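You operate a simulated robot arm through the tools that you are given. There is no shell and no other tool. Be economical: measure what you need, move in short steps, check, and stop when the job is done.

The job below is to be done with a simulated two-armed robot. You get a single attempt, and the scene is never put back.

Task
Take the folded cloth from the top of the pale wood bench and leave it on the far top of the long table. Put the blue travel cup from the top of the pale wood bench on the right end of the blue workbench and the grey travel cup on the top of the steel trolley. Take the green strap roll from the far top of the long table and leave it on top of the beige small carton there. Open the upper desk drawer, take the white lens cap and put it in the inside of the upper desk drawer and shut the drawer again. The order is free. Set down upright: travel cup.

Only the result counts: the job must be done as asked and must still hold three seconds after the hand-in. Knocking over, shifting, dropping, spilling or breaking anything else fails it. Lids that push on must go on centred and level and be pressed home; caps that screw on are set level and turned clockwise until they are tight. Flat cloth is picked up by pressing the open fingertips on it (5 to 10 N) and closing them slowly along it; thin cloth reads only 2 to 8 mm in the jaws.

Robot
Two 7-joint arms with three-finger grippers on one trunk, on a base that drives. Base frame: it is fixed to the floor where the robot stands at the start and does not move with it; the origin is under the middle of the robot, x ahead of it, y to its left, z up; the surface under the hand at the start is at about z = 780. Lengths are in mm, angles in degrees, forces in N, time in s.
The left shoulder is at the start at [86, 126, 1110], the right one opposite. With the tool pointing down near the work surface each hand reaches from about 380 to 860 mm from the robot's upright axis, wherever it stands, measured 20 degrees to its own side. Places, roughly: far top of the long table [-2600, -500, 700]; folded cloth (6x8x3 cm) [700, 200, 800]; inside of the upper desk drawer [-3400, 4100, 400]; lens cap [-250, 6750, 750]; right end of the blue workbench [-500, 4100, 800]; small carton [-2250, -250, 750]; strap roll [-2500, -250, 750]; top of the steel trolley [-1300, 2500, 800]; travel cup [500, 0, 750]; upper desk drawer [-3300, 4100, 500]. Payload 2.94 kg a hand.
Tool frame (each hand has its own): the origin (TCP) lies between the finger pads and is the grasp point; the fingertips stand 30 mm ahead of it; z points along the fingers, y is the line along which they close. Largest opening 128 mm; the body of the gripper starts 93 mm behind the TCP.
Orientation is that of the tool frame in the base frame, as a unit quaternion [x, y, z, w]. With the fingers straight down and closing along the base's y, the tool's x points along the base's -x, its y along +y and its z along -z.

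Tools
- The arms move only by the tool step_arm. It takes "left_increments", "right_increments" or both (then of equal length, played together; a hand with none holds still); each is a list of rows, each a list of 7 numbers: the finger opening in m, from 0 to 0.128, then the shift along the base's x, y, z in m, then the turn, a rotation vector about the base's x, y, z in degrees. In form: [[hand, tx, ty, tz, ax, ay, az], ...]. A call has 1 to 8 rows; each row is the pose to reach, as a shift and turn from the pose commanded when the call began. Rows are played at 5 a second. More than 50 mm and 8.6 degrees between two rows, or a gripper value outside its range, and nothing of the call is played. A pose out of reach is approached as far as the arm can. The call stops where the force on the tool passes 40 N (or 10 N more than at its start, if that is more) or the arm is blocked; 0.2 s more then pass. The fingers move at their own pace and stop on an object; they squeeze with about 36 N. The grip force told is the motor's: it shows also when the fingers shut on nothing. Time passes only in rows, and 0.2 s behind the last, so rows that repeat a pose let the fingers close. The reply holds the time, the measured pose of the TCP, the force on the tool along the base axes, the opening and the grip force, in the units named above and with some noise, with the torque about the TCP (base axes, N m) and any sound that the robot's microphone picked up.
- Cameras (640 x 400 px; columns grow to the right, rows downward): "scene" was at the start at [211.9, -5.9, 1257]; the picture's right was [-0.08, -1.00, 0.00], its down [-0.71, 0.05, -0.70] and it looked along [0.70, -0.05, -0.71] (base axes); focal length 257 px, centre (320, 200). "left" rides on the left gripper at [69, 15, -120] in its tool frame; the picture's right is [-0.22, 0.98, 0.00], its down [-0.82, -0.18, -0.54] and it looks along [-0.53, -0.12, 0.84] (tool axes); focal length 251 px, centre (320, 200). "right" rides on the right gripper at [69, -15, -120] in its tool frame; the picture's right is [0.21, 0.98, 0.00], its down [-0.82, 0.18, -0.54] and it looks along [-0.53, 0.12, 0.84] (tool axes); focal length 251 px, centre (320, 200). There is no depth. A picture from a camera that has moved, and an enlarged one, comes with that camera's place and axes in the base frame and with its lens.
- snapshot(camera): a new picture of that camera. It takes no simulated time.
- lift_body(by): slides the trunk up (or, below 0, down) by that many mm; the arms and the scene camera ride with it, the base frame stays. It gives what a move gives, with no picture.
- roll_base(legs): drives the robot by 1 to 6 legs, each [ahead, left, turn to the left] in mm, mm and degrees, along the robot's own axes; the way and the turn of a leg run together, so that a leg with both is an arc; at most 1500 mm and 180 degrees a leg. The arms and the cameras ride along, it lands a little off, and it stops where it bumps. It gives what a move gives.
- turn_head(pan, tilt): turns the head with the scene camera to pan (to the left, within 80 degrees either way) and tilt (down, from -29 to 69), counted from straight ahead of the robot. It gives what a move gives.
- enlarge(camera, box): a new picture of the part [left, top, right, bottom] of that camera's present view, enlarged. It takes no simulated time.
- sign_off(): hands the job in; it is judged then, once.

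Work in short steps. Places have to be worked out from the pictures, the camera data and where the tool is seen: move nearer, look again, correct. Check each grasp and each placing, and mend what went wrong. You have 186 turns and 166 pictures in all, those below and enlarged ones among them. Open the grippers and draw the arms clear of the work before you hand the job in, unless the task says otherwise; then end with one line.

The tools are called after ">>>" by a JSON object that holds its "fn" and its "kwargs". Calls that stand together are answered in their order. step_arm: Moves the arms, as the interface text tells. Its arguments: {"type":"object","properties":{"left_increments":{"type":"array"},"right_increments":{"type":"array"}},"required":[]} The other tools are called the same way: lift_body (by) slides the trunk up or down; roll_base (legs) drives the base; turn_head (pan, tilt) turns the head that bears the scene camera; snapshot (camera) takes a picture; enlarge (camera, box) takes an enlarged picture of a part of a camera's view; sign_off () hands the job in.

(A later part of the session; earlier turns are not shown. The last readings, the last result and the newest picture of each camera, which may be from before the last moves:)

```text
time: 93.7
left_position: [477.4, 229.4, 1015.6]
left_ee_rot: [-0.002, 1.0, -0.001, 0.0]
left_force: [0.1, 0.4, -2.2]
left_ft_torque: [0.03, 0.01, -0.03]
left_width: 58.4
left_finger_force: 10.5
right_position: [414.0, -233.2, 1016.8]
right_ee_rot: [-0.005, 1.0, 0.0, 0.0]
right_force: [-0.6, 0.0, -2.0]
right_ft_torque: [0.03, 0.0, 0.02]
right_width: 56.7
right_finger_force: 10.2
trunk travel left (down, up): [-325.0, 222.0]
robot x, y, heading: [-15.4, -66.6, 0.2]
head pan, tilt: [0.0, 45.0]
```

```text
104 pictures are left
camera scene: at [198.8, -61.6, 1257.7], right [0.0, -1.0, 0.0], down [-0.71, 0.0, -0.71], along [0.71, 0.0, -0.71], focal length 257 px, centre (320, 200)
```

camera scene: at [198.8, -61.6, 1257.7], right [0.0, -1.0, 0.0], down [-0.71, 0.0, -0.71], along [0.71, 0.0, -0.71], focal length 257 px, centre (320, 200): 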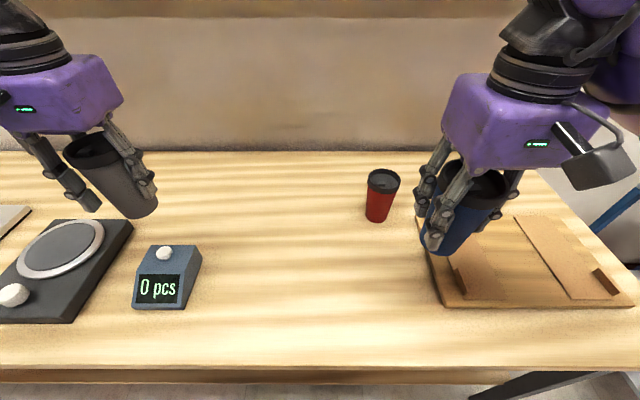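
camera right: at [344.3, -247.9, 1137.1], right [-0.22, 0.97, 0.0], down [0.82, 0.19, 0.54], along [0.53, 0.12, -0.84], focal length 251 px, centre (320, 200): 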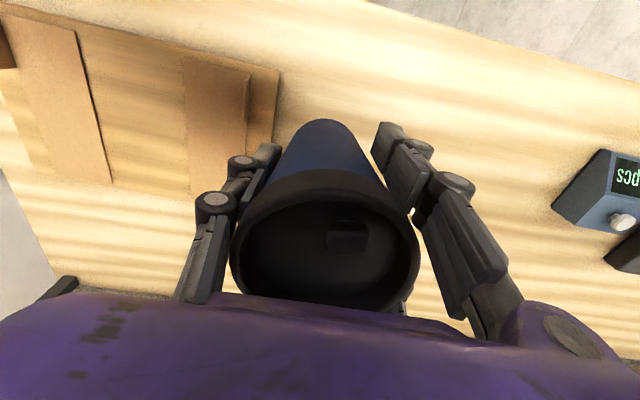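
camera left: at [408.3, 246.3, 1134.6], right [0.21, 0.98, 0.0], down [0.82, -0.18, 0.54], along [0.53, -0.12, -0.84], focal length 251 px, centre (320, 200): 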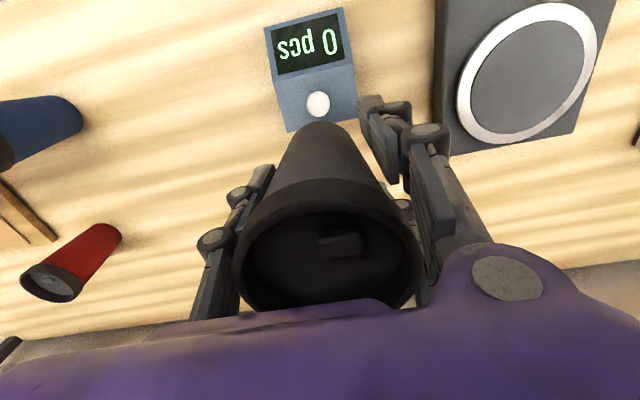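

Both cups are held upright. I'm backing off and turning toward the trolley, heading ≈107°.

>>> {"fn": "roll_base", "kwargs": {"legs": [[-550, 0, 0], [0, 0, 105]]}}

>>> {"fn": "turn_head", "kwargs": {"pan": 0, "tilt": 20}}

>>> {"fn": "snapshot", "kwargs": {"camera": "scene"}}

```text
time: 101.1
left_position: [-935.1, 363.3, 1015.5]
left_ee_rot: [0.774, -0.633, 0.001, 0.0]
left_force: [0.5, 0.9, -1.5]
left_ft_torque: [-0.02, 0.03, 0.0]
left_width: 58.3
left_finger_force: 10.4
right_position: [-469.7, 392.4, 1016.6]
right_ee_rot: [0.776, -0.631, 0.001, 0.0]
right_force: [0.6, -0.1, -2.0]
right_ft_torque: [-0.01, 0.0, 0.01]
right_width: 56.4
right_finger_force: 10.1
trunk travel left (down, up): [-325.0, 222.0]
robot x, y, heading: [-553.7, -61.8, 101.4]
head pan, tilt: [0.0, 45.0]
```

```text
time: 102.0
left_position: [-935.4, 363.4, 1014.9]
left_ee_rot: [0.775, -0.633, 0.001, 0.0]
left_force: [-1.1, 0.1, -0.9]
left_ft_torque: [-0.02, 0.03, 0.0]
left_width: 58.4
left_finger_force: 9.8
right_position: [-469.5, 392.1, 1016.7]
right_ee_rot: [0.776, -0.631, 0.0, 0.001]
right_force: [0.4, -1.0, -2.2]
right_ft_torque: [-0.01, -0.03, -0.03]
right_width: 56.7
right_finger_force: 10.1
trunk travel left (down, up): [-325.0, 222.0]
robot x, y, heading: [-551.7, -60.9, 101.4]
head pan, tilt: [0.0, 20.0]
```

```text
103 pictures are left
camera scene: at [-596.5, 157.2, 1296.2], right [0.98, 0.2, 0.0], down [0.07, -0.34, -0.94], along [-0.19, 0.92, -0.34], focal length 257 px, centre (320, 200)
```

scene: 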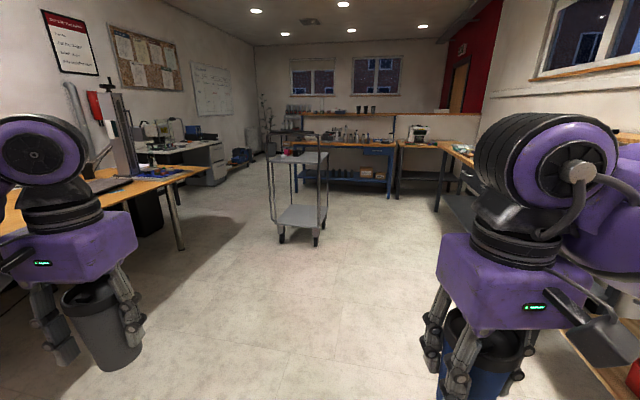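

The trolley is straight ahead with its open side facing me. I'm driving up to about 900 mm from it and looking closer.

>>> {"fn": "roll_base", "kwargs": {"legs": [[900, 100, -6], [680, 150, -5]]}}

>>> {"fn": "turn_head", "kwargs": {"pan": 5, "tilt": 30}}

>>> {"fn": "snapshot", "kwargs": {"camera": "scene"}}

```text
time: 110.4
left_position: [-1261.0, 2022.3, 1015.2]
left_ee_rot: [0.708, -0.706, 0.0, -0.001]
left_force: [-0.3, -0.5, -1.8]
left_ft_torque: [0.01, -0.01, -0.02]
left_width: 58.3
left_finger_force: 10.4
right_position: [-799.3, 1957.8, 1017.2]
right_ee_rot: [0.709, -0.705, 0.0, 0.0]
right_force: [-1.2, -0.3, -3.3]
right_ft_torque: [-0.06, -0.07, 0.0]
right_width: 56.4
right_finger_force: 9.7
trunk travel left (down, up): [-325.0, 222.0]
robot x, y, heading: [-970.2, 1531.4, 90.3]
head pan, tilt: [0.0, 20.0]
```

```text
time: 111.1
left_position: [-1261.9, 2021.5, 1015.6]
left_ee_rot: [0.709, -0.705, 0.001, 0.001]
left_force: [-0.6, -0.2, -2.0]
left_ft_torque: [0.0, -0.02, 0.03]
left_width: 59.0
left_finger_force: 10.3
right_position: [-799.7, 1957.8, 1017.6]
right_ee_rot: [0.71, -0.705, 0.0, -0.001]
right_force: [-0.2, 0.4, -1.0]
right_ft_torque: [-0.02, -0.03, -0.01]
right_width: 56.1
right_finger_force: 9.5
trunk travel left (down, up): [-325.0, 222.0]
robot x, y, heading: [-973.1, 1525.3, 90.3]
head pan, tilt: [5.0, 30.0]
```

```text
102 pictures are left
camera scene: at [-977.5, 1750.3, 1280.3], right [1.0, 0.09, 0.0], down [0.04, -0.5, -0.87], along [-0.08, 0.86, -0.5], focal length 257 px, centre (320, 200)
```

scene: 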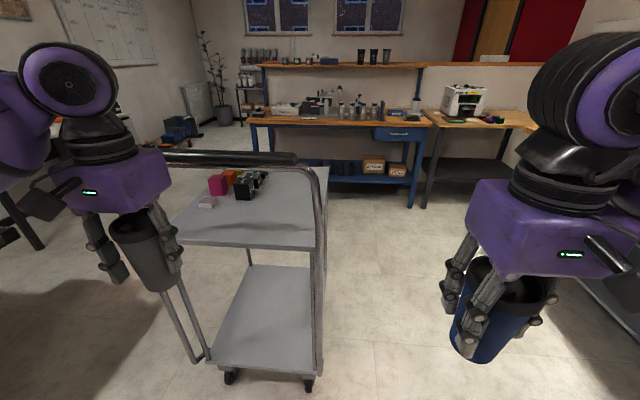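

The push handle spans the near end, so I'll place from the trolley's east side, where the top is free. I'm going round with a strafe right, ahead, then a turn to the left.

>>> {"fn": "roll_base", "kwargs": {"legs": [[100, -630, 0], [1000, 0, 0], [0, 0, 91]]}}

>>> {"fn": "turn_head", "kwargs": {"pan": 0, "tilt": 38}}

>>> {"fn": "snapshot", "kwargs": {"camera": "scene"}}

```text
time: 125.6
left_position: [-855.4, 2341.7, 1015.6]
left_ee_rot: [1.0, 0.003, 0.0, 0.0]
left_force: [-0.1, 0.0, -1.6]
left_ft_torque: [0.0, -0.01, -0.01]
left_width: 58.7
left_finger_force: 9.9
right_position: [-794.0, 2802.8, 1018.5]
right_ee_rot: [1.0, 0.005, 0.0, 0.0]
right_force: [0.3, 0.6, -2.4]
right_ft_torque: [0.0, -0.01, 0.0]
right_width: 56.5
right_finger_force: 10.2
trunk travel left (down, up): [-325.0, 222.0]
robot x, y, heading: [-365.9, 2636.2, -179.9]
head pan, tilt: [5.0, 30.0]
```

```text
time: 126.3
left_position: [-855.7, 2341.6, 1013.3]
left_ee_rot: [1.0, 0.003, 0.002, 0.0]
left_force: [-1.6, 0.3, -2.7]
left_ft_torque: [0.02, -0.02, -0.03]
left_width: 58.5
left_finger_force: 10.3
right_position: [-793.7, 2804.3, 1017.3]
right_ee_rot: [1.0, 0.005, 0.001, 0.0]
right_force: [0.3, -0.1, -2.7]
right_ft_torque: [-0.03, -0.04, 0.01]
right_width: 56.2
right_finger_force: 10.9
trunk travel left (down, up): [-325.0, 222.0]
robot x, y, heading: [-366.6, 2633.3, -179.7]
head pan, tilt: [0.0, 38.0]
```

```text
101 pictures are left
camera scene: at [-579.9, 2632.3, 1267.9], right [-0.01, 1.0, 0.0], down [0.62, 0.0, -0.79], along [-0.79, 0.0, -0.62], focal length 257 px, centre (320, 200)
```

scene: 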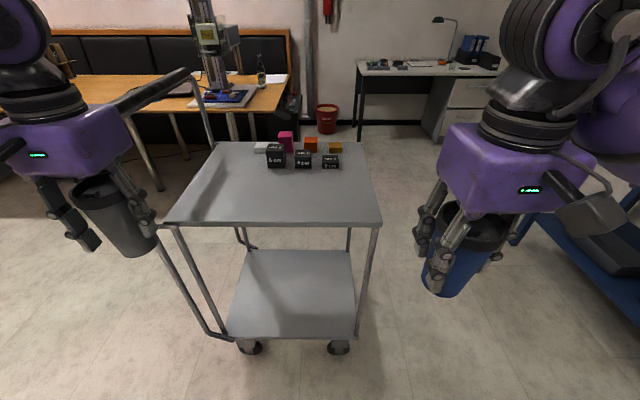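

The trolley top's free front strip is x -1081…-1350; the boxes sit at x≈-1380 and the handle bar is on the left at y≈2230. I'm moving the left hand inward, then rolling closer.

>>> {"fn": "step_arm", "kwargs": {"left_increments": [[0.03, 0, 0.045, 0, 0, 0, 0], [0.03, 0, 0.09, 0, 0, 0, 0], [0.03, 0, 0.138, 0, 0, 0, 0]]}}

>>> {"fn": "roll_base", "kwargs": {"legs": [[230, 0, 0]]}}

>>> {"fn": "turn_head", "kwargs": {"pan": 0, "tilt": 45}}

>>> {"fn": "snapshot", "kwargs": {"camera": "scene"}}

>>> {"fn": "snapshot", "kwargs": {"camera": "left"}}

```text
time: 127.1
left_position: [-856.0, 2483.7, 1015.8]
left_ee_rot: [1.0, 0.004, 0.001, 0.0]
left_force: [0.3, -0.9, -2.1]
left_ft_torque: [-0.03, -0.02, 0.01]
left_width: 58.2
left_finger_force: 10.0
right_position: [-794.3, 2805.0, 1016.5]
right_ee_rot: [1.0, 0.005, -0.001, 0.0]
right_force: [0.1, 0.3, -2.0]
right_ft_torque: [0.0, 0.02, 0.0]
right_width: 56.0
right_finger_force: 10.1
trunk travel left (down, up): [-325.0, 222.0]
robot x, y, heading: [-365.8, 2630.8, -179.5]
head pan, tilt: [0.0, 38.0]
```

```text
time: 128.8
left_position: [-1088.7, 2478.3, 1015.9]
left_ee_rot: [1.0, 0.004, 0.001, 0.0]
left_force: [-0.1, 1.4, -2.3]
left_ft_torque: [-0.03, -0.05, -0.01]
left_width: 58.7
left_finger_force: 10.0
right_position: [-1027.7, 2800.3, 1016.2]
right_ee_rot: [1.0, 0.006, 0.0, 0.0]
right_force: [-0.2, -0.1, -2.0]
right_ft_torque: [-0.01, -0.04, 0.0]
right_width: 56.3
right_finger_force: 10.3
trunk travel left (down, up): [-325.0, 222.0]
robot x, y, heading: [-599.4, 2631.8, -179.5]
head pan, tilt: [0.0, 38.0]
```

```text
time: 129.5
left_position: [-1090.3, 2477.6, 1015.3]
left_ee_rot: [1.0, 0.005, 0.0, 0.0]
left_force: [0.5, -0.2, -1.4]
left_ft_torque: [-0.01, 0.03, 0.01]
left_width: 58.4
left_finger_force: 9.6
right_position: [-1027.9, 2801.3, 1016.0]
right_ee_rot: [1.0, 0.006, 0.0, -0.001]
right_force: [0.2, 0.4, -1.6]
right_ft_torque: [0.04, 0.0, -0.01]
right_width: 56.0
right_finger_force: 9.6
trunk travel left (down, up): [-325.0, 222.0]
robot x, y, heading: [-597.3, 2630.7, -179.8]
head pan, tilt: [0.0, 45.0]
```

```text
100 pictures are left
camera scene: at [-809.1, 2630.5, 1257.7], right [-0.01, 1.0, 0.0], down [0.71, 0.01, -0.71], along [-0.71, -0.01, -0.71], focal length 257 px, centre (320, 200)
```

scene: 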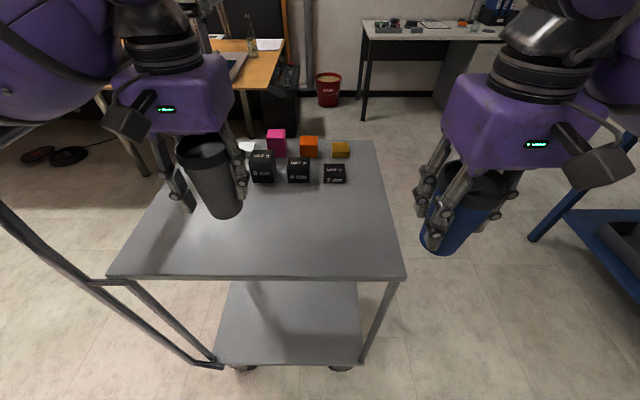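

```text
99 pictures are left
camera left: at [-1019.8, 2463.1, 1135.8], right [-0.21, -0.98, 0.0], down [-0.82, 0.17, 0.54], along [-0.53, 0.11, -0.84], focal length 251 px, centre (320, 200)
```

left: 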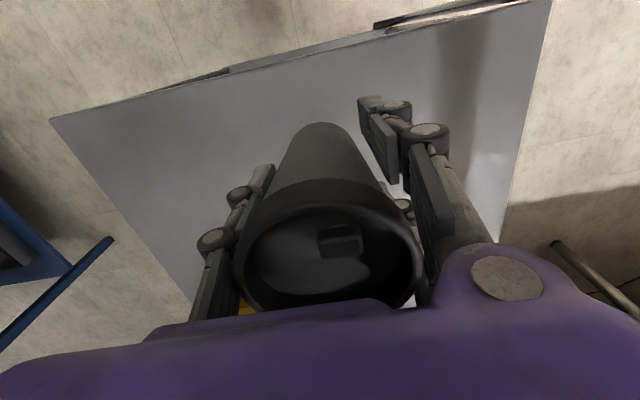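

I'll set grey at (-1165, 2478), clear of the boxes (x<-1300) and the edge. I'm moving forward, then lowering in stages.

>>> {"fn": "step_arm", "kwargs": {"left_increments": [[0.03, -0.04, 0, 0, 0, 0, 0], [0.03, -0.078, 0, 0, 0, 0, 0], [0.03, -0.078, 0, -0.04, 0, 0, 0], [0.03, -0.078, 0, -0.08, 0, 0, 0], [0.03, -0.078, 0, -0.095, 0, 0, 0], [0.03, -0.078, 0, -0.095, 0, 0, 0]]}}

>>> {"fn": "snapshot", "kwargs": {"camera": "scene"}}

```text
time: 130.9
left_position: [-1146.8, 2487.4, 934.3]
left_ee_rot: [1.0, 0.005, -0.01, 0.007]
left_force: [0.6, 0.0, -1.8]
left_ft_torque: [0.01, -0.01, 0.0]
left_width: 58.7
left_finger_force: 10.1
right_position: [-1007.3, 2812.7, 1024.7]
right_ee_rot: [1.0, 0.006, -0.01, 0.005]
right_force: [0.8, -0.8, -1.6]
right_ft_torque: [0.03, 0.02, 0.0]
right_width: 56.4
right_finger_force: 10.6
trunk travel left (down, up): [-325.0, 222.0]
robot x, y, heading: [-597.9, 2632.4, -179.5]
head pan, tilt: [0.0, 45.0]
```

```text
98 pictures are left
camera scene: at [-783.3, 2644.3, 1261.3], right [-0.01, 1.0, -0.01], down [0.69, 0.0, -0.72], along [-0.72, -0.01, -0.69], focal length 257 px, centre (320, 200)
```

scene: 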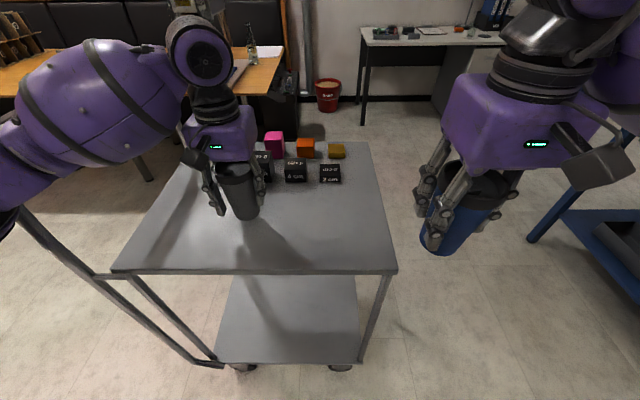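

The robot leaned: my left upper arm is pressing on the handle bar. I'm raising the hand back at once.

>>> {"fn": "step_arm", "kwargs": {"left_increments": [[0.03, 0, 0, 0.04, 0, 0, 0], [0.03, 0, 0, 0.08, 0, 0, 0], [0.03, 0.04, 0, 0.095, 0, 0, 0], [0.03, 0.078, 0, 0.095, 0, 0, 0], [0.03, 0.078, 0, 0.095, 0, 0, 0]]}}

>>> {"fn": "snapshot", "kwargs": {"camera": "scene"}}

```text
time: 132.1
left_position: [-1093.9, 2475.8, 1015.7]
left_ee_rot: [1.0, 0.004, 0.003, 0.0]
left_force: [-0.5, 0.4, -2.7]
left_ft_torque: [-0.02, -0.03, -0.02]
left_width: 58.4
left_finger_force: 10.5
right_position: [-1030.0, 2801.4, 1016.7]
right_ee_rot: [1.0, 0.005, 0.0, 0.0]
right_force: [0.1, -0.2, -1.9]
right_ft_torque: [0.03, -0.03, -0.01]
right_width: 56.1
right_finger_force: 9.9
trunk travel left (down, up): [-325.0, 222.0]
robot x, y, heading: [-599.1, 2632.9, -179.5]
head pan, tilt: [0.0, 45.0]
```

```text
97 pictures are left
camera scene: at [-811.4, 2630.3, 1257.4], right [-0.01, 1.0, 0.0], down [0.71, 0.0, -0.71], along [-0.71, 0.0, -0.71], focal length 257 px, centre (320, 200)
```

scene: 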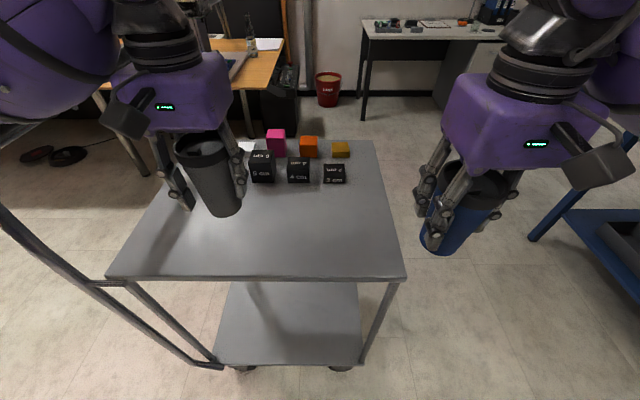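

The trolley didn't move: its pixels are identical. I'm strafing right 210 mm so the arm clears the handle, and will set the cup nearer the north end at y≈2690.

>>> {"fn": "roll_base", "kwargs": {"legs": [[0, -210, 0]]}}

>>> {"fn": "snapshot", "kwargs": {"camera": "scene"}}

```text
time: 134.6
left_position: [-1092.1, 2690.1, 1017.1]
left_ee_rot: [1.0, 0.006, 0.001, 0.001]
left_force: [0.0, 0.7, -0.7]
left_ft_torque: [0.0, -0.05, 0.0]
left_width: 58.6
left_finger_force: 9.8
right_position: [-1029.9, 3014.3, 1016.7]
right_ee_rot: [1.0, 0.007, -0.001, 0.0]
right_force: [0.5, 0.2, -1.4]
right_ft_torque: [0.01, -0.01, 0.0]
right_width: 56.3
right_finger_force: 9.9
trunk travel left (down, up): [-325.0, 222.0]
robot x, y, heading: [-598.7, 2846.1, -179.3]
head pan, tilt: [0.0, 45.0]
```

```text
96 pictures are left
camera scene: at [-811.0, 2844.1, 1257.6], right [-0.01, 1.0, 0.0], down [0.71, 0.01, -0.71], along [-0.71, -0.01, -0.71], focal length 257 px, centre (320, 200)
```

scene: 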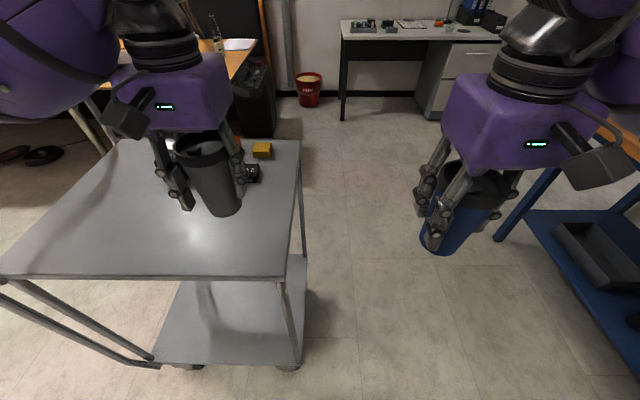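

Clear now. I'm moving over (-1165, 2655) and lowering to just above the expected contact; stereo puts the top at about 840.

>>> {"fn": "step_arm", "kwargs": {"left_increments": [[0.03, -0.04, -0.02, 0, 0, 0, 0], [0.03, -0.073, -0.035, 0, 0, 0, 0], [0.03, -0.073, -0.035, -0.04, 0, 0, 0], [0.03, -0.073, -0.035, -0.07, 0, 0, 0], [0.03, -0.073, -0.035, -0.09, 0, 0, 0], [0.03, -0.073, -0.035, -0.09, 0, 0, 0]]}}

>>> {"fn": "snapshot", "kwargs": {"camera": "scene"}}

```text
time: 136.0
left_position: [-1165.3, 2656.7, 924.1]
left_ee_rot: [1.0, 0.005, 0.0, -0.001]
left_force: [-0.2, -0.9, -2.1]
left_ft_torque: [-0.02, -0.03, 0.04]
left_width: 58.8
left_finger_force: 9.9
right_position: [-1030.7, 3012.6, 1016.7]
right_ee_rot: [1.0, 0.008, -0.001, 0.0]
right_force: [-0.9, -0.4, -1.5]
right_ft_torque: [0.02, -0.03, -0.01]
right_width: 56.0
right_finger_force: 10.2
trunk travel left (down, up): [-325.0, 222.0]
robot x, y, heading: [-598.6, 2843.8, -179.2]
head pan, tilt: [0.0, 45.0]
```

```text
95 pictures are left
camera scene: at [-810.9, 2844.1, 1257.7], right [-0.01, 1.0, 0.0], down [0.71, 0.01, -0.71], along [-0.71, -0.01, -0.71], focal length 257 px, centre (320, 200)
```

scene: 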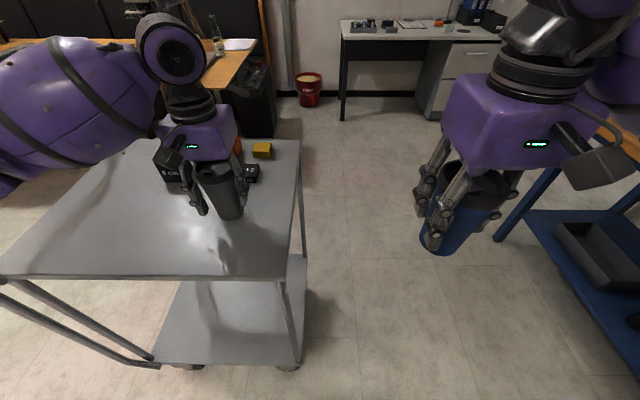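

No lean this time. I'm lowering slowly, 20 mm in 4 mm rows.

>>> {"fn": "step_arm", "kwargs": {"left_increments": [[0.03, 0, 0, -0.004, 0, 0, 0], [0.03, 0, 0, -0.008, 0, 0, 0], [0.03, 0, 0, -0.012, 0, 0, 0], [0.03, 0, 0, -0.016, 0, 0, 0], [0.03, 0, 0, -0.016, 0, 0, 0]]}}

>>> {"fn": "snapshot", "kwargs": {"camera": "left"}}

```text
time: 137.2
left_position: [-1165.1, 2655.2, 911.2]
left_ee_rot: [1.0, 0.006, 0.0, 0.0]
left_force: [-3.7, 1.1, 6.4]
left_ft_torque: [0.0, 0.02, 0.0]
left_width: 59.0
left_finger_force: 9.9
right_position: [-1031.1, 3014.2, 1017.3]
right_ee_rot: [1.0, 0.008, -0.001, -0.001]
right_force: [0.4, -0.1, -1.2]
right_ft_torque: [0.02, 0.02, 0.02]
right_width: 56.2
right_finger_force: 9.6
trunk travel left (down, up): [-325.0, 222.0]
robot x, y, heading: [-599.4, 2843.4, -179.3]
head pan, tilt: [0.0, 45.0]
```

```text
94 pictures are left
camera left: at [-1095.9, 2640.7, 1030.8], right [-0.2, -0.98, 0.0], down [-0.82, 0.17, 0.54], along [-0.53, 0.11, -0.84], focal length 251 px, centre (320, 200)
```

left: 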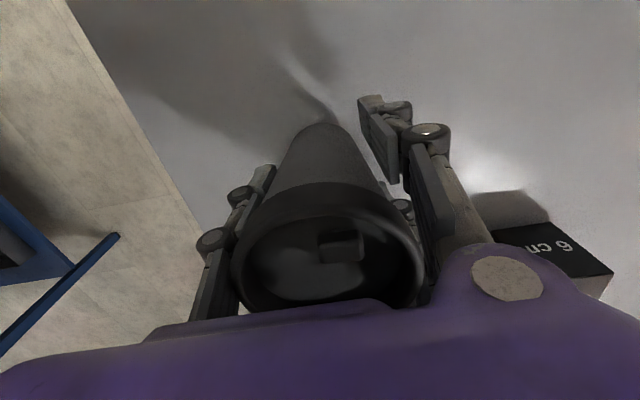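

Contact at 911 (top ≈848). I'm releasing gently and rising.

>>> {"fn": "step_arm", "kwargs": {"left_increments": [[0.05, 0, 0, 0.002, 0, 0, 0], [0.065, 0, 0, 0.002, 0, 0, 0], [0.08, 0, 0, 0.002, 0, 0, 0], [0.1, 0, 0, 0.002, 0, 0, 0], [0.105, 0, 0, 0.002, 0, 0, 0]]}}

>>> {"fn": "snapshot", "kwargs": {"camera": "left"}}

```text
time: 138.4
left_position: [-1164.7, 2654.6, 911.4]
left_ee_rot: [1.0, 0.005, 0.001, 0.001]
left_force: [0.1, -0.1, 1.1]
left_ft_torque: [-0.02, 0.02, 0.01]
left_width: 104.8
left_finger_force: 0.1
right_position: [-1029.8, 3013.1, 1016.6]
right_ee_rot: [1.0, 0.008, -0.001, 0.001]
right_force: [0.3, -0.8, -1.5]
right_ft_torque: [-0.01, 0.02, -0.02]
right_width: 56.3
right_finger_force: 10.1
trunk travel left (down, up): [-325.0, 222.0]
robot x, y, heading: [-599.7, 2843.2, -179.2]
head pan, tilt: [0.0, 45.0]
```

```text
93 pictures are left
camera left: at [-1095.8, 2640.2, 1031.7], right [-0.2, -0.98, 0.0], down [-0.82, 0.17, 0.54], along [-0.53, 0.11, -0.84], focal length 251 px, centre (320, 200)
```

left: 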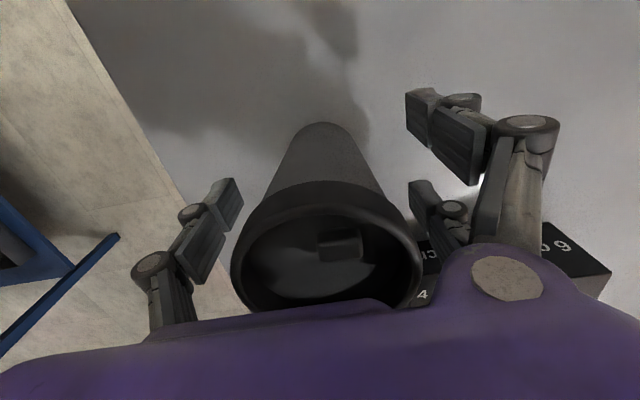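

It stands upright. I'm rising straight up and then pulling back.

>>> {"fn": "step_arm", "kwargs": {"left_increments": [[0.105, 0, 0, 0.03, 0, 0, 0], [0.105, 0, 0, 0.07, 0, 0, 0], [0.105, 0, 0, 0.11, 0, 0, 0], [0.105, 0, 0, 0.15, 0, 0, 0], [0.105, 0.04, 0, 0.155, 0, 0, 0], [0.105, 0.08, 0, 0.155, 0, 0, 0]]}}

>>> {"fn": "snapshot", "kwargs": {"camera": "scene"}}

```text
time: 139.8
left_position: [-1082.4, 2651.0, 1068.4]
left_ee_rot: [1.0, 0.005, 0.001, 0.002]
left_force: [0.1, -0.3, 0.5]
left_ft_torque: [0.03, 0.02, 0.01]
left_width: 105.0
left_finger_force: 0.1
right_position: [-1029.2, 3012.9, 1017.2]
right_ee_rot: [1.0, 0.008, -0.001, 0.0]
right_force: [0.0, -0.7, -1.5]
right_ft_torque: [0.0, 0.01, -0.02]
right_width: 56.0
right_finger_force: 9.4
trunk travel left (down, up): [-325.0, 222.0]
robot x, y, heading: [-599.5, 2848.7, -179.4]
head pan, tilt: [0.0, 45.0]
```

```text
92 pictures are left
camera scene: at [-810.0, 2843.7, 1257.8], right [-0.01, 1.0, 0.0], down [0.71, 0.01, -0.71], along [-0.71, -0.01, -0.71], focal length 257 px, centre (320, 200)
```

scene: 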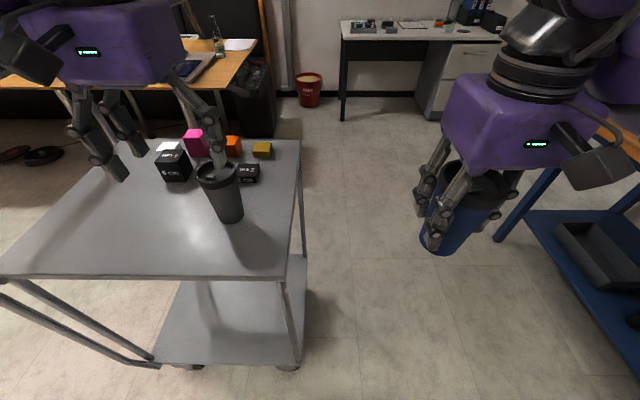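

The grey cup stands upright on the trolley. I'm backing away, turning right to face the blue workbench and looking at its right end.

>>> {"fn": "roll_base", "kwargs": {"legs": [[-250, 0, 0], [0, 0, -90]]}}

>>> {"fn": "turn_head", "kwargs": {"pan": 0, "tilt": 25}}

>>> {"fn": "snapshot", "kwargs": {"camera": "scene"}}

```text
time: 145.5
left_position: [-530.9, 3337.5, 1066.8]
left_ee_rot: [-0.702, 0.712, 0.0, -0.001]
left_force: [0.7, -0.5, 0.4]
left_ft_torque: [0.0, 0.02, -0.01]
left_width: 104.9
left_finger_force: 0.0
right_position: [-170.5, 3273.7, 1017.5]
right_ee_rot: [-0.704, 0.71, 0.001, 0.001]
right_force: [0.3, -0.3, -1.2]
right_ft_torque: [0.01, -0.02, -0.02]
right_width: 56.4
right_finger_force: 10.3
trunk travel left (down, up): [-325.0, 222.0]
robot x, y, heading: [-347.2, 2847.4, 89.3]
head pan, tilt: [0.0, 45.0]
```

```text
time: 146.3
left_position: [-531.6, 3336.9, 1066.2]
left_ee_rot: [-0.702, 0.712, -0.001, 0.0]
left_force: [-0.3, 0.1, -0.1]
left_ft_torque: [0.0, 0.01, 0.0]
left_width: 104.9
left_finger_force: 0.0
right_position: [-170.6, 3273.6, 1017.2]
right_ee_rot: [-0.704, 0.71, 0.001, 0.0]
right_force: [0.1, 0.0, -2.1]
right_ft_torque: [0.0, 0.03, -0.01]
right_width: 56.0
right_finger_force: 9.8
trunk travel left (down, up): [-325.0, 222.0]
robot x, y, heading: [-348.0, 2849.7, 89.2]
head pan, tilt: [0.0, 25.0]
```

```text
91 pictures are left
camera scene: at [-344.1, 3070.8, 1288.2], right [1.0, -0.01, 0.0], down [-0.01, -0.42, -0.91], along [0.01, 0.91, -0.42], focal length 257 px, centre (320, 200)
```

scene: 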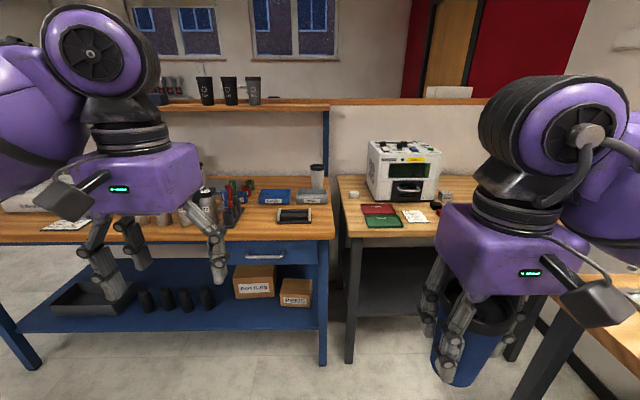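

The right end holds a tablet, boxes and a white cup; the strip at the front, left of the tablet, is free near (-550,3900). I'm driving closer for a better look.

>>> {"fn": "roll_base", "kwargs": {"legs": [[400, 300, 0.7]]}}

>>> {"fn": "turn_head", "kwargs": {"pan": -5, "tilt": 42}}

>>> {"fn": "snapshot", "kwargs": {"camera": "scene"}}

>>> {"fn": "snapshot", "kwargs": {"camera": "right"}}

```text
time: 149.6
left_position: [-835.3, 3733.6, 1067.3]
left_ee_rot: [-0.706, 0.708, 0.0, -0.002]
left_force: [0.3, 0.5, 1.1]
left_ft_torque: [-0.03, -0.02, -0.02]
left_width: 105.1
left_finger_force: 0.0
right_position: [-475.1, 3673.8, 1017.4]
right_ee_rot: [0.708, -0.706, 0.0, 0.0]
right_force: [0.7, 0.3, -1.8]
right_ft_torque: [0.01, -0.01, 0.04]
right_width: 56.0
right_finger_force: 10.1
trunk travel left (down, up): [-325.0, 222.0]
robot x, y, heading: [-646.2, 3247.6, 90.0]
head pan, tilt: [0.0, 25.0]
```

```text
time: 150.4
left_position: [-835.7, 3732.2, 1067.5]
left_ee_rot: [-0.707, 0.707, -0.001, 0.0]
left_force: [0.2, -0.4, 0.8]
left_ft_torque: [-0.03, -0.01, 0.03]
left_width: 105.0
left_finger_force: 0.1
right_position: [-474.1, 3674.4, 1017.2]
right_ee_rot: [0.707, -0.707, 0.0, 0.0]
right_force: [0.8, -0.2, -1.5]
right_ft_torque: [0.0, -0.05, 0.04]
right_width: 56.1
right_finger_force: 10.6
trunk travel left (down, up): [-325.0, 222.0]
robot x, y, heading: [-648.6, 3247.6, 89.9]
head pan, tilt: [-5.0, 42.0]
```

```text
90 pictures are left
camera scene: at [-638.2, 3459.9, 1262.1], right [1.0, -0.09, 0.0], down [-0.06, -0.67, -0.74], along [0.07, 0.74, -0.67], focal length 257 px, centre (320, 200)
```

scene: 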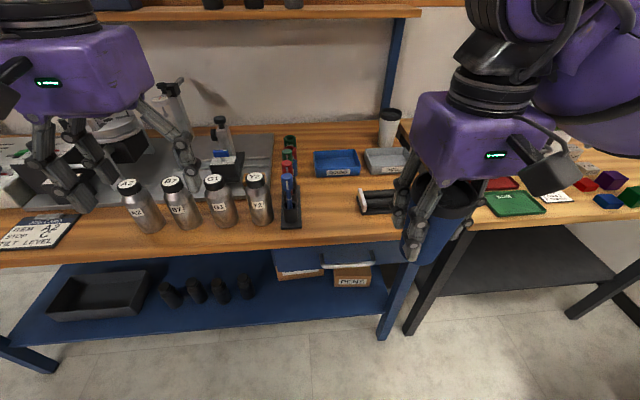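

```text
89 pictures are left
camera right: at [-459.8, 3605.8, 1137.0], right [-0.98, -0.22, 0.0], down [-0.18, 0.82, 0.54], along [-0.12, 0.53, -0.84], focal length 251 px, centre (320, 200)
```

right: 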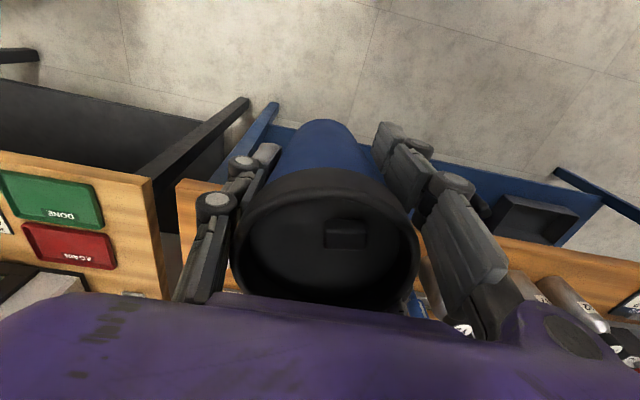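

The gap between the pen rack (x<-643) and the tablet (x>-490) is free. I'm bringing blue over (-566, 3910) at height.

>>> {"fn": "step_arm", "kwargs": {"right_increments": [[0.03, -0.016, 0.04, 0, 0, 0, 0], [0.03, -0.032, 0.08, 0, 0, 0, 0], [0.03, -0.048, 0.12, 0, 0, 0, 0], [0.03, -0.064, 0.16, 0, 0, 0, 0], [0.03, -0.08, 0.2, 0, 0, 0, 0], [0.03, -0.092, 0.237, 0, 0, 0, 0], [0.03, -0.092, 0.237, -0.04, 0, 0, 0], [0.03, -0.092, 0.237, -0.08, 0, 0, 0]]}}

>>> {"fn": "snapshot", "kwargs": {"camera": "scene"}}

>>> {"fn": "snapshot", "kwargs": {"camera": "right"}}

```text
time: 152.2
left_position: [-835.4, 3733.7, 1067.8]
left_ee_rot: [-0.707, 0.708, 0.0, -0.001]
left_force: [0.5, -0.8, -0.2]
left_ft_torque: [0.0, 0.01, -0.01]
left_width: 104.9
left_finger_force: 0.0
right_position: [-567.2, 3908.9, 937.8]
right_ee_rot: [0.709, -0.705, 0.0, -0.001]
right_force: [-0.5, 0.5, -0.9]
right_ft_torque: [-0.01, -0.04, 0.02]
right_width: 56.0
right_finger_force: 9.5
trunk travel left (down, up): [-325.0, 222.0]
robot x, y, heading: [-647.8, 3245.7, 89.8]
head pan, tilt: [-5.0, 42.0]
```

```text
88 pictures are left
camera scene: at [-638.3, 3460.7, 1261.8], right [1.0, -0.09, 0.0], down [-0.06, -0.67, -0.74], along [0.07, 0.74, -0.67], focal length 257 px, centre (320, 200)
```

scene: 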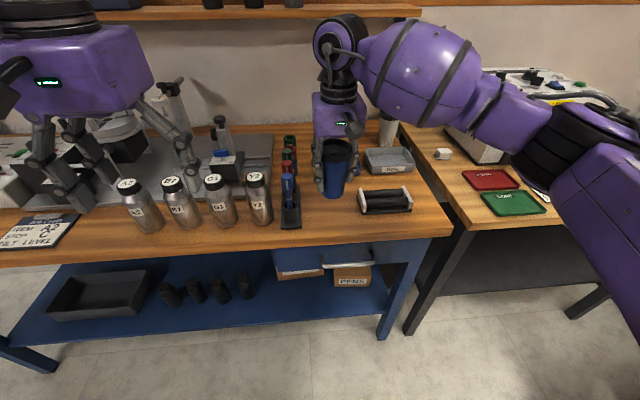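

```text
87 pictures are left
camera right: at [-552.7, 3841.5, 1057.7], right [-0.98, -0.22, 0.0], down [-0.18, 0.82, 0.54], along [-0.12, 0.53, -0.84], focal length 251 px, centre (320, 200)
```

right: 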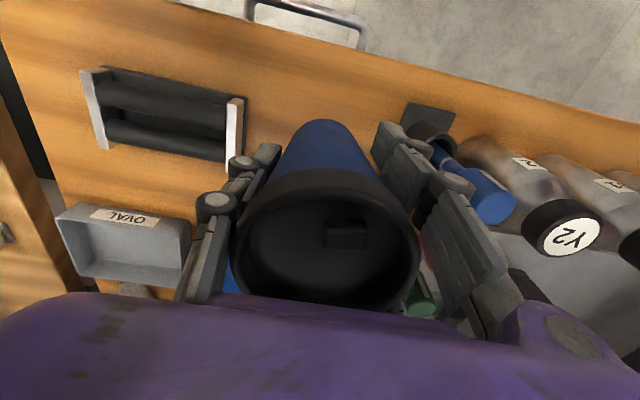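

The cup is centred in the gap. I'm shifting 5 mm right, away from the pens, and lowering.

>>> {"fn": "step_arm", "kwargs": {"right_increments": [[0.03, 0.005, 0, -0.03, 0, 0, 0], [0.03, 0.005, 0, -0.05, 0, 0, 0], [0.03, 0.005, 0, -0.054, 0, 0, 0], [0.03, 0.005, 0, -0.058, 0, 0, 0], [0.03, 0.005, 0, -0.062, 0, 0, 0], [0.03, 0.005, 0, -0.066, 0, 0, 0], [0.03, 0.005, 0, -0.066, 0, 0, 0]]}}

>>> {"fn": "snapshot", "kwargs": {"camera": "scene"}}

```text
time: 153.8
left_position: [-835.7, 3732.3, 1067.7]
left_ee_rot: [-0.707, 0.708, -0.001, -0.001]
left_force: [-0.3, 0.5, -1.4]
left_ft_torque: [-0.03, -0.01, -0.01]
left_width: 104.9
left_finger_force: 0.0
right_position: [-561.2, 3909.5, 871.0]
right_ee_rot: [0.707, -0.707, -0.001, -0.002]
right_force: [-0.3, -0.4, -2.3]
right_ft_torque: [-0.02, -0.01, -0.03]
right_width: 56.3
right_finger_force: 10.6
trunk travel left (down, up): [-325.0, 222.0]
robot x, y, heading: [-647.2, 3244.6, 89.7]
head pan, tilt: [-5.0, 42.0]
```

```text
86 pictures are left
camera scene: at [-638.2, 3459.9, 1262.0], right [1.0, -0.09, 0.0], down [-0.06, -0.67, -0.74], along [0.07, 0.74, -0.67], focal length 257 px, centre (320, 200)
```

scene: 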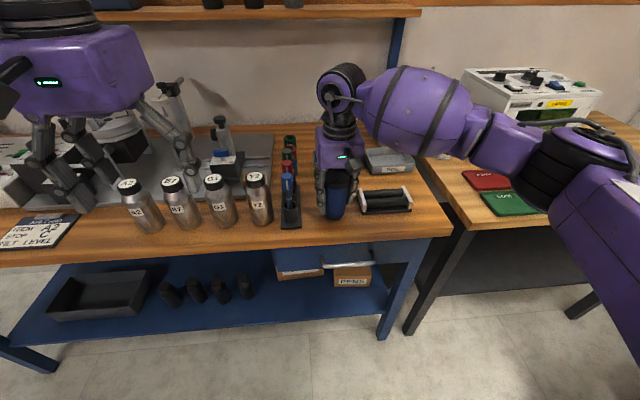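

No contact at 871 yet, so I'm continuing down slowly.

>>> {"fn": "step_arm", "kwargs": {"right_increments": [[0.03, 0, 0, -0.004, 0, 0, 0], [0.03, 0, 0, -0.008, 0, 0, 0], [0.03, 0, 0, -0.008, 0, 0, 0]]}}

```text
time: 154.6
left_position: [-835.6, 3732.8, 1066.7]
left_ee_rot: [-0.706, 0.708, 0.0, 0.0]
left_force: [-0.4, 0.0, -0.2]
left_ft_torque: [-0.02, 0.0, 0.01]
left_width: 105.0
left_finger_force: 0.1
right_position: [-561.9, 3910.2, 864.0]
right_ee_rot: [0.708, -0.706, -0.002, -0.002]
right_force: [-0.7, 2.1, 5.4]
right_ft_torque: [-0.03, 0.05, -0.05]
right_width: 56.0
right_finger_force: 9.8
trunk travel left (down, up): [-325.0, 222.0]
robot x, y, heading: [-647.4, 3242.6, 89.9]
head pan, tilt: [-5.0, 42.0]
```

Contact at 864. I'm opening just to 84 mm to stay off the pens, then rising straight up.

>>> {"fn": "step_arm", "kwargs": {"right_increments": [[0.05, 0, 0, 0.001, 0, 0, 0], [0.065, 0, 0, 0.001, 0, 0, 0], [0.08, 0, 0, 0.001, 0, 0, 0], [0.084, 0, 0, 0.001, 0, 0, 0], [0.084, 0, 0, 0.03, 0, 0, 0], [0.084, 0, 0, 0.07, 0, 0, 0], [0.084, 0, 0, 0.11, 0, 0, 0], [0.084, 0, 0, 0.15, 0, 0, 0]]}}

>>> {"fn": "snapshot", "kwargs": {"camera": "right"}}

>>> {"fn": "snapshot", "kwargs": {"camera": "scene"}}

```text
time: 156.4
left_position: [-836.1, 3732.3, 1067.5]
left_ee_rot: [-0.707, 0.708, -0.001, 0.0]
left_force: [0.1, 0.2, -0.3]
left_ft_torque: [0.02, 0.01, 0.03]
left_width: 105.2
left_finger_force: 0.0
right_position: [-562.3, 3911.0, 1011.9]
right_ee_rot: [0.708, -0.706, 0.001, -0.001]
right_force: [0.3, -0.4, 0.1]
right_ft_torque: [0.0, 0.01, -0.02]
right_width: 84.2
right_finger_force: 0.0
trunk travel left (down, up): [-325.0, 222.0]
robot x, y, heading: [-649.3, 3247.1, 90.2]
head pan, tilt: [-5.0, 42.0]
```

```text
85 pictures are left
camera right: at [-547.5, 3843.9, 1131.3], right [-0.98, -0.22, 0.0], down [-0.18, 0.82, 0.54], along [-0.12, 0.53, -0.84], focal length 251 px, centre (320, 200)
```

right: 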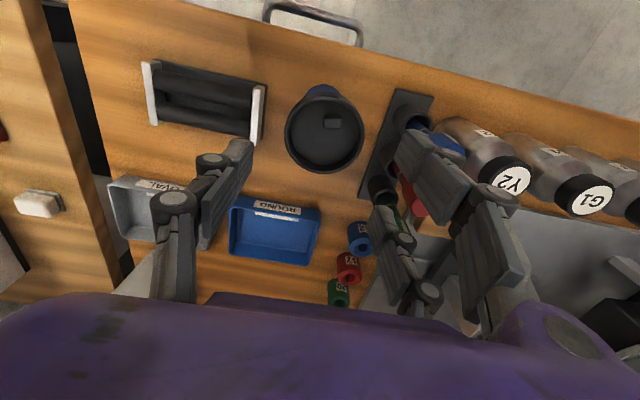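

```text
84 pictures are left
camera scene: at [-638.4, 3459.3, 1262.1], right [1.0, -0.09, 0.0], down [-0.06, -0.67, -0.74], along [0.07, 0.74, -0.67], focal length 257 px, centre (320, 200)
```

scene: 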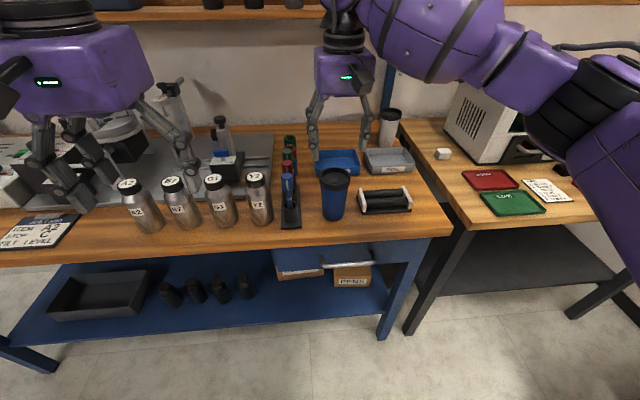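

Blue stands upright on the right end. I'm drawing the right hand back, backing away and turning left to look for the way round to the lens cap.

>>> {"fn": "step_arm", "kwargs": {"right_increments": [[0.084, 0.015, -0.045, 0.01, 0, 0, 0], [0.084, 0.03, -0.09, 0.02, 0, 0, 0], [0.084, 0.045, -0.135, 0.03, 0, 0, 0], [0.084, 0.06, -0.18, 0.04, 0, 0, 0], [0.084, 0.075, -0.225, 0.05, 0, 0, 0]]}}

>>> {"fn": "roll_base", "kwargs": {"legs": [[-150, 0, 0], [0, 0, 60]]}}

>>> {"fn": "turn_head", "kwargs": {"pan": 0, "tilt": 10}}

>>> {"fn": "snapshot", "kwargs": {"camera": "scene"}}

```text
time: 157.6
left_position: [-834.6, 3732.2, 1068.6]
left_ee_rot: [-0.707, 0.708, 0.0, -0.001]
left_force: [0.2, 0.1, -0.3]
left_ft_torque: [0.02, 0.01, -0.01]
left_width: 104.8
left_finger_force: 0.1
right_position: [-484.4, 3683.9, 1065.2]
right_ee_rot: [0.708, -0.707, 0.0, -0.001]
right_force: [-0.2, -0.2, -0.2]
right_ft_torque: [0.02, 0.03, 0.0]
right_width: 83.6
right_finger_force: 0.1
trunk travel left (down, up): [-325.0, 222.0]
robot x, y, heading: [-646.3, 3248.0, 89.6]
head pan, tilt: [-5.0, 42.0]
```

```text
time: 161.6
left_position: [-1162.9, 3184.9, 1067.1]
left_ee_rot: [0.962, -0.271, 0.002, 0.0]
left_force: [-0.4, -0.7, -0.6]
left_ft_torque: [-0.05, 0.02, 0.02]
left_width: 104.8
left_finger_force: 0.1
right_position: [-938.9, 3461.3, 1065.6]
right_ee_rot: [0.963, -0.269, -0.002, 0.0]
right_force: [0.1, 0.0, -0.3]
right_ft_torque: [0.02, 0.0, -0.03]
right_width: 84.0
right_finger_force: 0.1
trunk travel left (down, up): [-325.0, 222.0]
robot x, y, heading: [-648.6, 3093.8, 148.6]
head pan, tilt: [-5.0, 42.0]
```

```text
time: 162.5
left_position: [-1160.8, 3186.2, 1067.4]
left_ee_rot: [0.963, -0.27, 0.001, 0.001]
left_force: [-1.0, 0.1, -1.0]
left_ft_torque: [0.0, 0.01, 0.01]
left_width: 104.8
left_finger_force: 0.0
right_position: [-939.8, 3461.3, 1064.8]
right_ee_rot: [0.963, -0.269, -0.001, 0.0]
right_force: [0.4, 0.5, 0.3]
right_ft_torque: [-0.01, -0.02, -0.03]
right_width: 84.0
right_finger_force: 0.0
trunk travel left (down, up): [-325.0, 222.0]
robot x, y, heading: [-647.3, 3093.1, 148.4]
head pan, tilt: [0.0, 10.0]
```

```text
83 pictures are left
camera scene: at [-837.2, 3210.8, 1312.6], right [0.52, 0.85, 0.0], down [0.15, -0.09, -0.98], along [-0.84, 0.51, -0.17], focal length 257 px, centre (320, 200)
```

scene: 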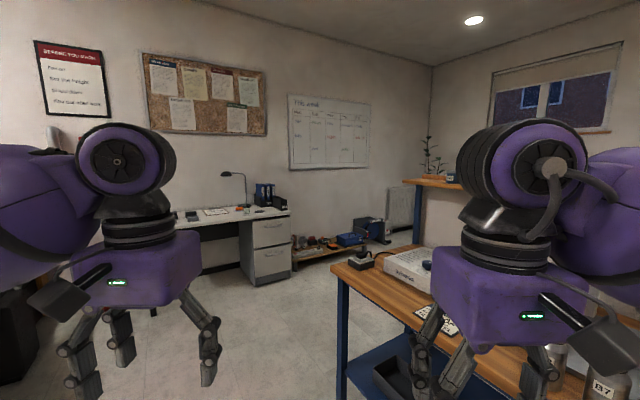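

The desk with drawers is on the west wall; the way north lies between it and the workbench corner (-1745,3830). I'm driving west past the trolley, then turning north.

>>> {"fn": "roll_base", "kwargs": {"legs": [[0, 0, 31.5], [1450, -180, 0], [250, 0, 0], [0, 0, -90]]}}

>>> {"fn": "turn_head", "kwargs": {"pan": -25, "tilt": 15}}

>>> {"fn": "snapshot", "kwargs": {"camera": "scene"}}

```text
time: 176.6
left_position: [-2582.0, 3762.6, 1066.6]
left_ee_rot: [0.721, -0.693, 0.001, 0.001]
left_force: [1.0, -0.3, 0.3]
left_ft_torque: [-0.01, -0.02, 0.04]
left_width: 104.8
left_finger_force: 0.1
right_position: [-2229.5, 3729.4, 1065.3]
right_ee_rot: [0.722, -0.692, -0.001, -0.001]
right_force: [-0.5, -0.4, 0.2]
right_ft_torque: [-0.02, 0.01, 0.01]
right_width: 84.1
right_finger_force: 0.1
trunk travel left (down, up): [-325.0, 222.0]
robot x, y, heading: [-2374.5, 3281.0, 91.9]
head pan, tilt: [0.0, 10.0]
```

```text
time: 177.5
left_position: [-2581.7, 3760.6, 1067.3]
left_ee_rot: [0.721, -0.693, 0.0, 0.001]
left_force: [0.5, 0.3, -0.7]
left_ft_torque: [0.04, 0.02, 0.03]
left_width: 105.2
left_finger_force: 0.1
right_position: [-2229.7, 3730.0, 1064.3]
right_ee_rot: [0.722, -0.692, -0.001, 0.0]
right_force: [0.2, -0.1, -0.4]
right_ft_torque: [0.02, 0.01, -0.01]
right_width: 84.0
right_finger_force: 0.0
trunk travel left (down, up): [-325.0, 222.0]
robot x, y, heading: [-2371.7, 3278.9, 92.2]
head pan, tilt: [-25.0, 15.0]
```

```text
82 pictures are left
camera scene: at [-2341.0, 3499.7, 1304.5], right [0.92, -0.39, 0.0], down [-0.1, -0.24, -0.97], along [0.37, 0.89, -0.26], focal length 257 px, centre (320, 200)
```

scene: 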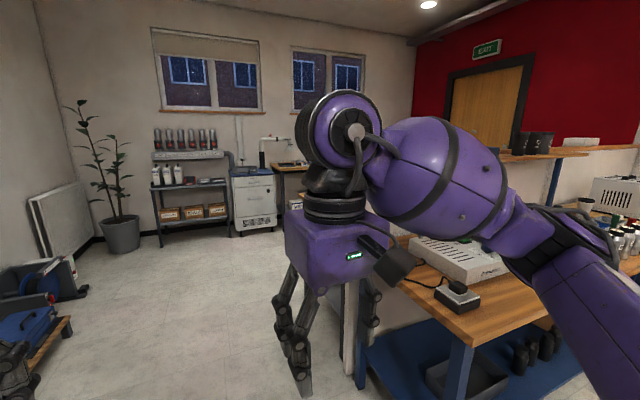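

The passage north is clear. I'm driving on past the partition and looking right.

>>> {"fn": "roll_base", "kwargs": {"legs": [[1300, 0, -2], [950, 0, 0]]}}

>>> {"fn": "turn_head", "kwargs": {"pan": -60, "tilt": 15}}

>>> {"fn": "snapshot", "kwargs": {"camera": "scene"}}

```text
time: 188.5
left_position: [-2626.7, 5991.5, 1067.3]
left_ee_rot: [0.719, -0.695, 0.001, 0.001]
left_force: [0.4, 0.8, 0.0]
left_ft_torque: [0.01, -0.01, -0.05]
left_width: 104.6
left_finger_force: 0.0
right_position: [-2273.9, 5956.4, 1065.1]
right_ee_rot: [0.721, -0.693, 0.0, -0.001]
right_force: [0.1, 0.2, 0.0]
right_ft_torque: [-0.02, 0.03, -0.02]
right_width: 84.1
right_finger_force: 0.1
trunk travel left (down, up): [-325.0, 222.0]
robot x, y, heading: [-2421.7, 5513.5, 91.9]
head pan, tilt: [-25.0, 15.0]
```

```text
time: 189.5
left_position: [-2626.4, 5991.7, 1067.3]
left_ee_rot: [0.719, -0.695, 0.0, 0.001]
left_force: [0.6, -0.4, 0.1]
left_ft_torque: [-0.02, -0.03, 0.0]
left_width: 104.7
left_finger_force: 0.1
right_position: [-2274.9, 5957.4, 1064.8]
right_ee_rot: [0.721, -0.693, -0.001, 0.001]
right_force: [0.2, 0.3, 1.1]
right_ft_torque: [0.0, 0.01, 0.02]
right_width: 83.8
right_finger_force: 0.1
trunk travel left (down, up): [-325.0, 222.0]
robot x, y, heading: [-2423.5, 5508.0, 91.8]
head pan, tilt: [-60.0, 15.0]
```

```text
81 pictures are left
camera scene: at [-2344.9, 5691.3, 1304.5], right [0.53, -0.85, 0.0], down [-0.22, -0.14, -0.97], along [0.82, 0.51, -0.26], focal length 257 px, centre (320, 200)
```

scene: 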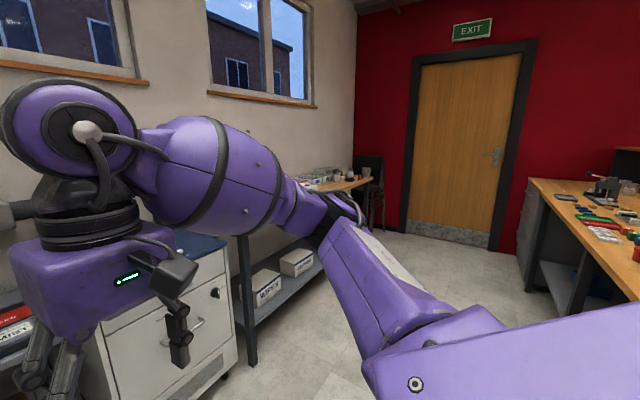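

The corridor between the two benches runs east. I'll strafe right facing north, halfway first, then look.

>>> {"fn": "roll_base", "kwargs": {"legs": [[160, 0, -1.9], [0, -1150, 0]]}}

>>> {"fn": "turn_head", "kwargs": {"pan": -35, "tilt": 25}}

>>> {"fn": "snapshot", "kwargs": {"camera": "scene"}}

```text
time: 200.6
left_position: [-1496.7, 6160.2, 1067.1]
left_ee_rot: [0.709, -0.705, 0.002, 0.001]
left_force: [-0.9, 0.0, -0.1]
left_ft_torque: [0.0, 0.0, 0.0]
left_width: 104.7
left_finger_force: 0.1
right_position: [-1145.2, 6115.5, 1064.5]
right_ee_rot: [0.711, -0.703, -0.001, 0.0]
right_force: [0.6, 0.3, -0.7]
right_ft_torque: [0.04, -0.06, 0.01]
right_width: 83.9
right_finger_force: 0.0
trunk travel left (down, up): [-325.0, 222.0]
robot x, y, heading: [-1305.8, 5675.5, 90.2]
head pan, tilt: [-60.0, 15.0]
```

```text
time: 201.5
left_position: [-1495.8, 6159.0, 1067.9]
left_ee_rot: [0.709, -0.705, 0.001, 0.0]
left_force: [-0.2, 0.5, -0.5]
left_ft_torque: [-0.02, 0.01, -0.01]
left_width: 105.1
left_finger_force: 0.1
right_position: [-1144.7, 6115.4, 1064.6]
right_ee_rot: [0.711, -0.703, -0.001, -0.001]
right_force: [-0.5, 0.7, -0.5]
right_ft_torque: [0.03, 0.0, 0.0]
right_width: 83.8
right_finger_force: 0.0
trunk travel left (down, up): [-325.0, 222.0]
robot x, y, heading: [-1302.5, 5673.1, 90.4]
head pan, tilt: [-35.0, 25.0]
```

```text
80 pictures are left
camera scene: at [-1250.6, 5881.2, 1288.3], right [0.82, -0.57, 0.0], down [-0.24, -0.35, -0.91], along [0.52, 0.74, -0.42], focal length 257 px, centre (320, 200)
```

scene: 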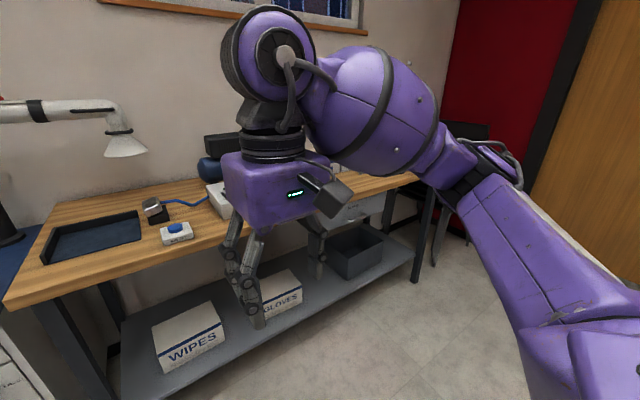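

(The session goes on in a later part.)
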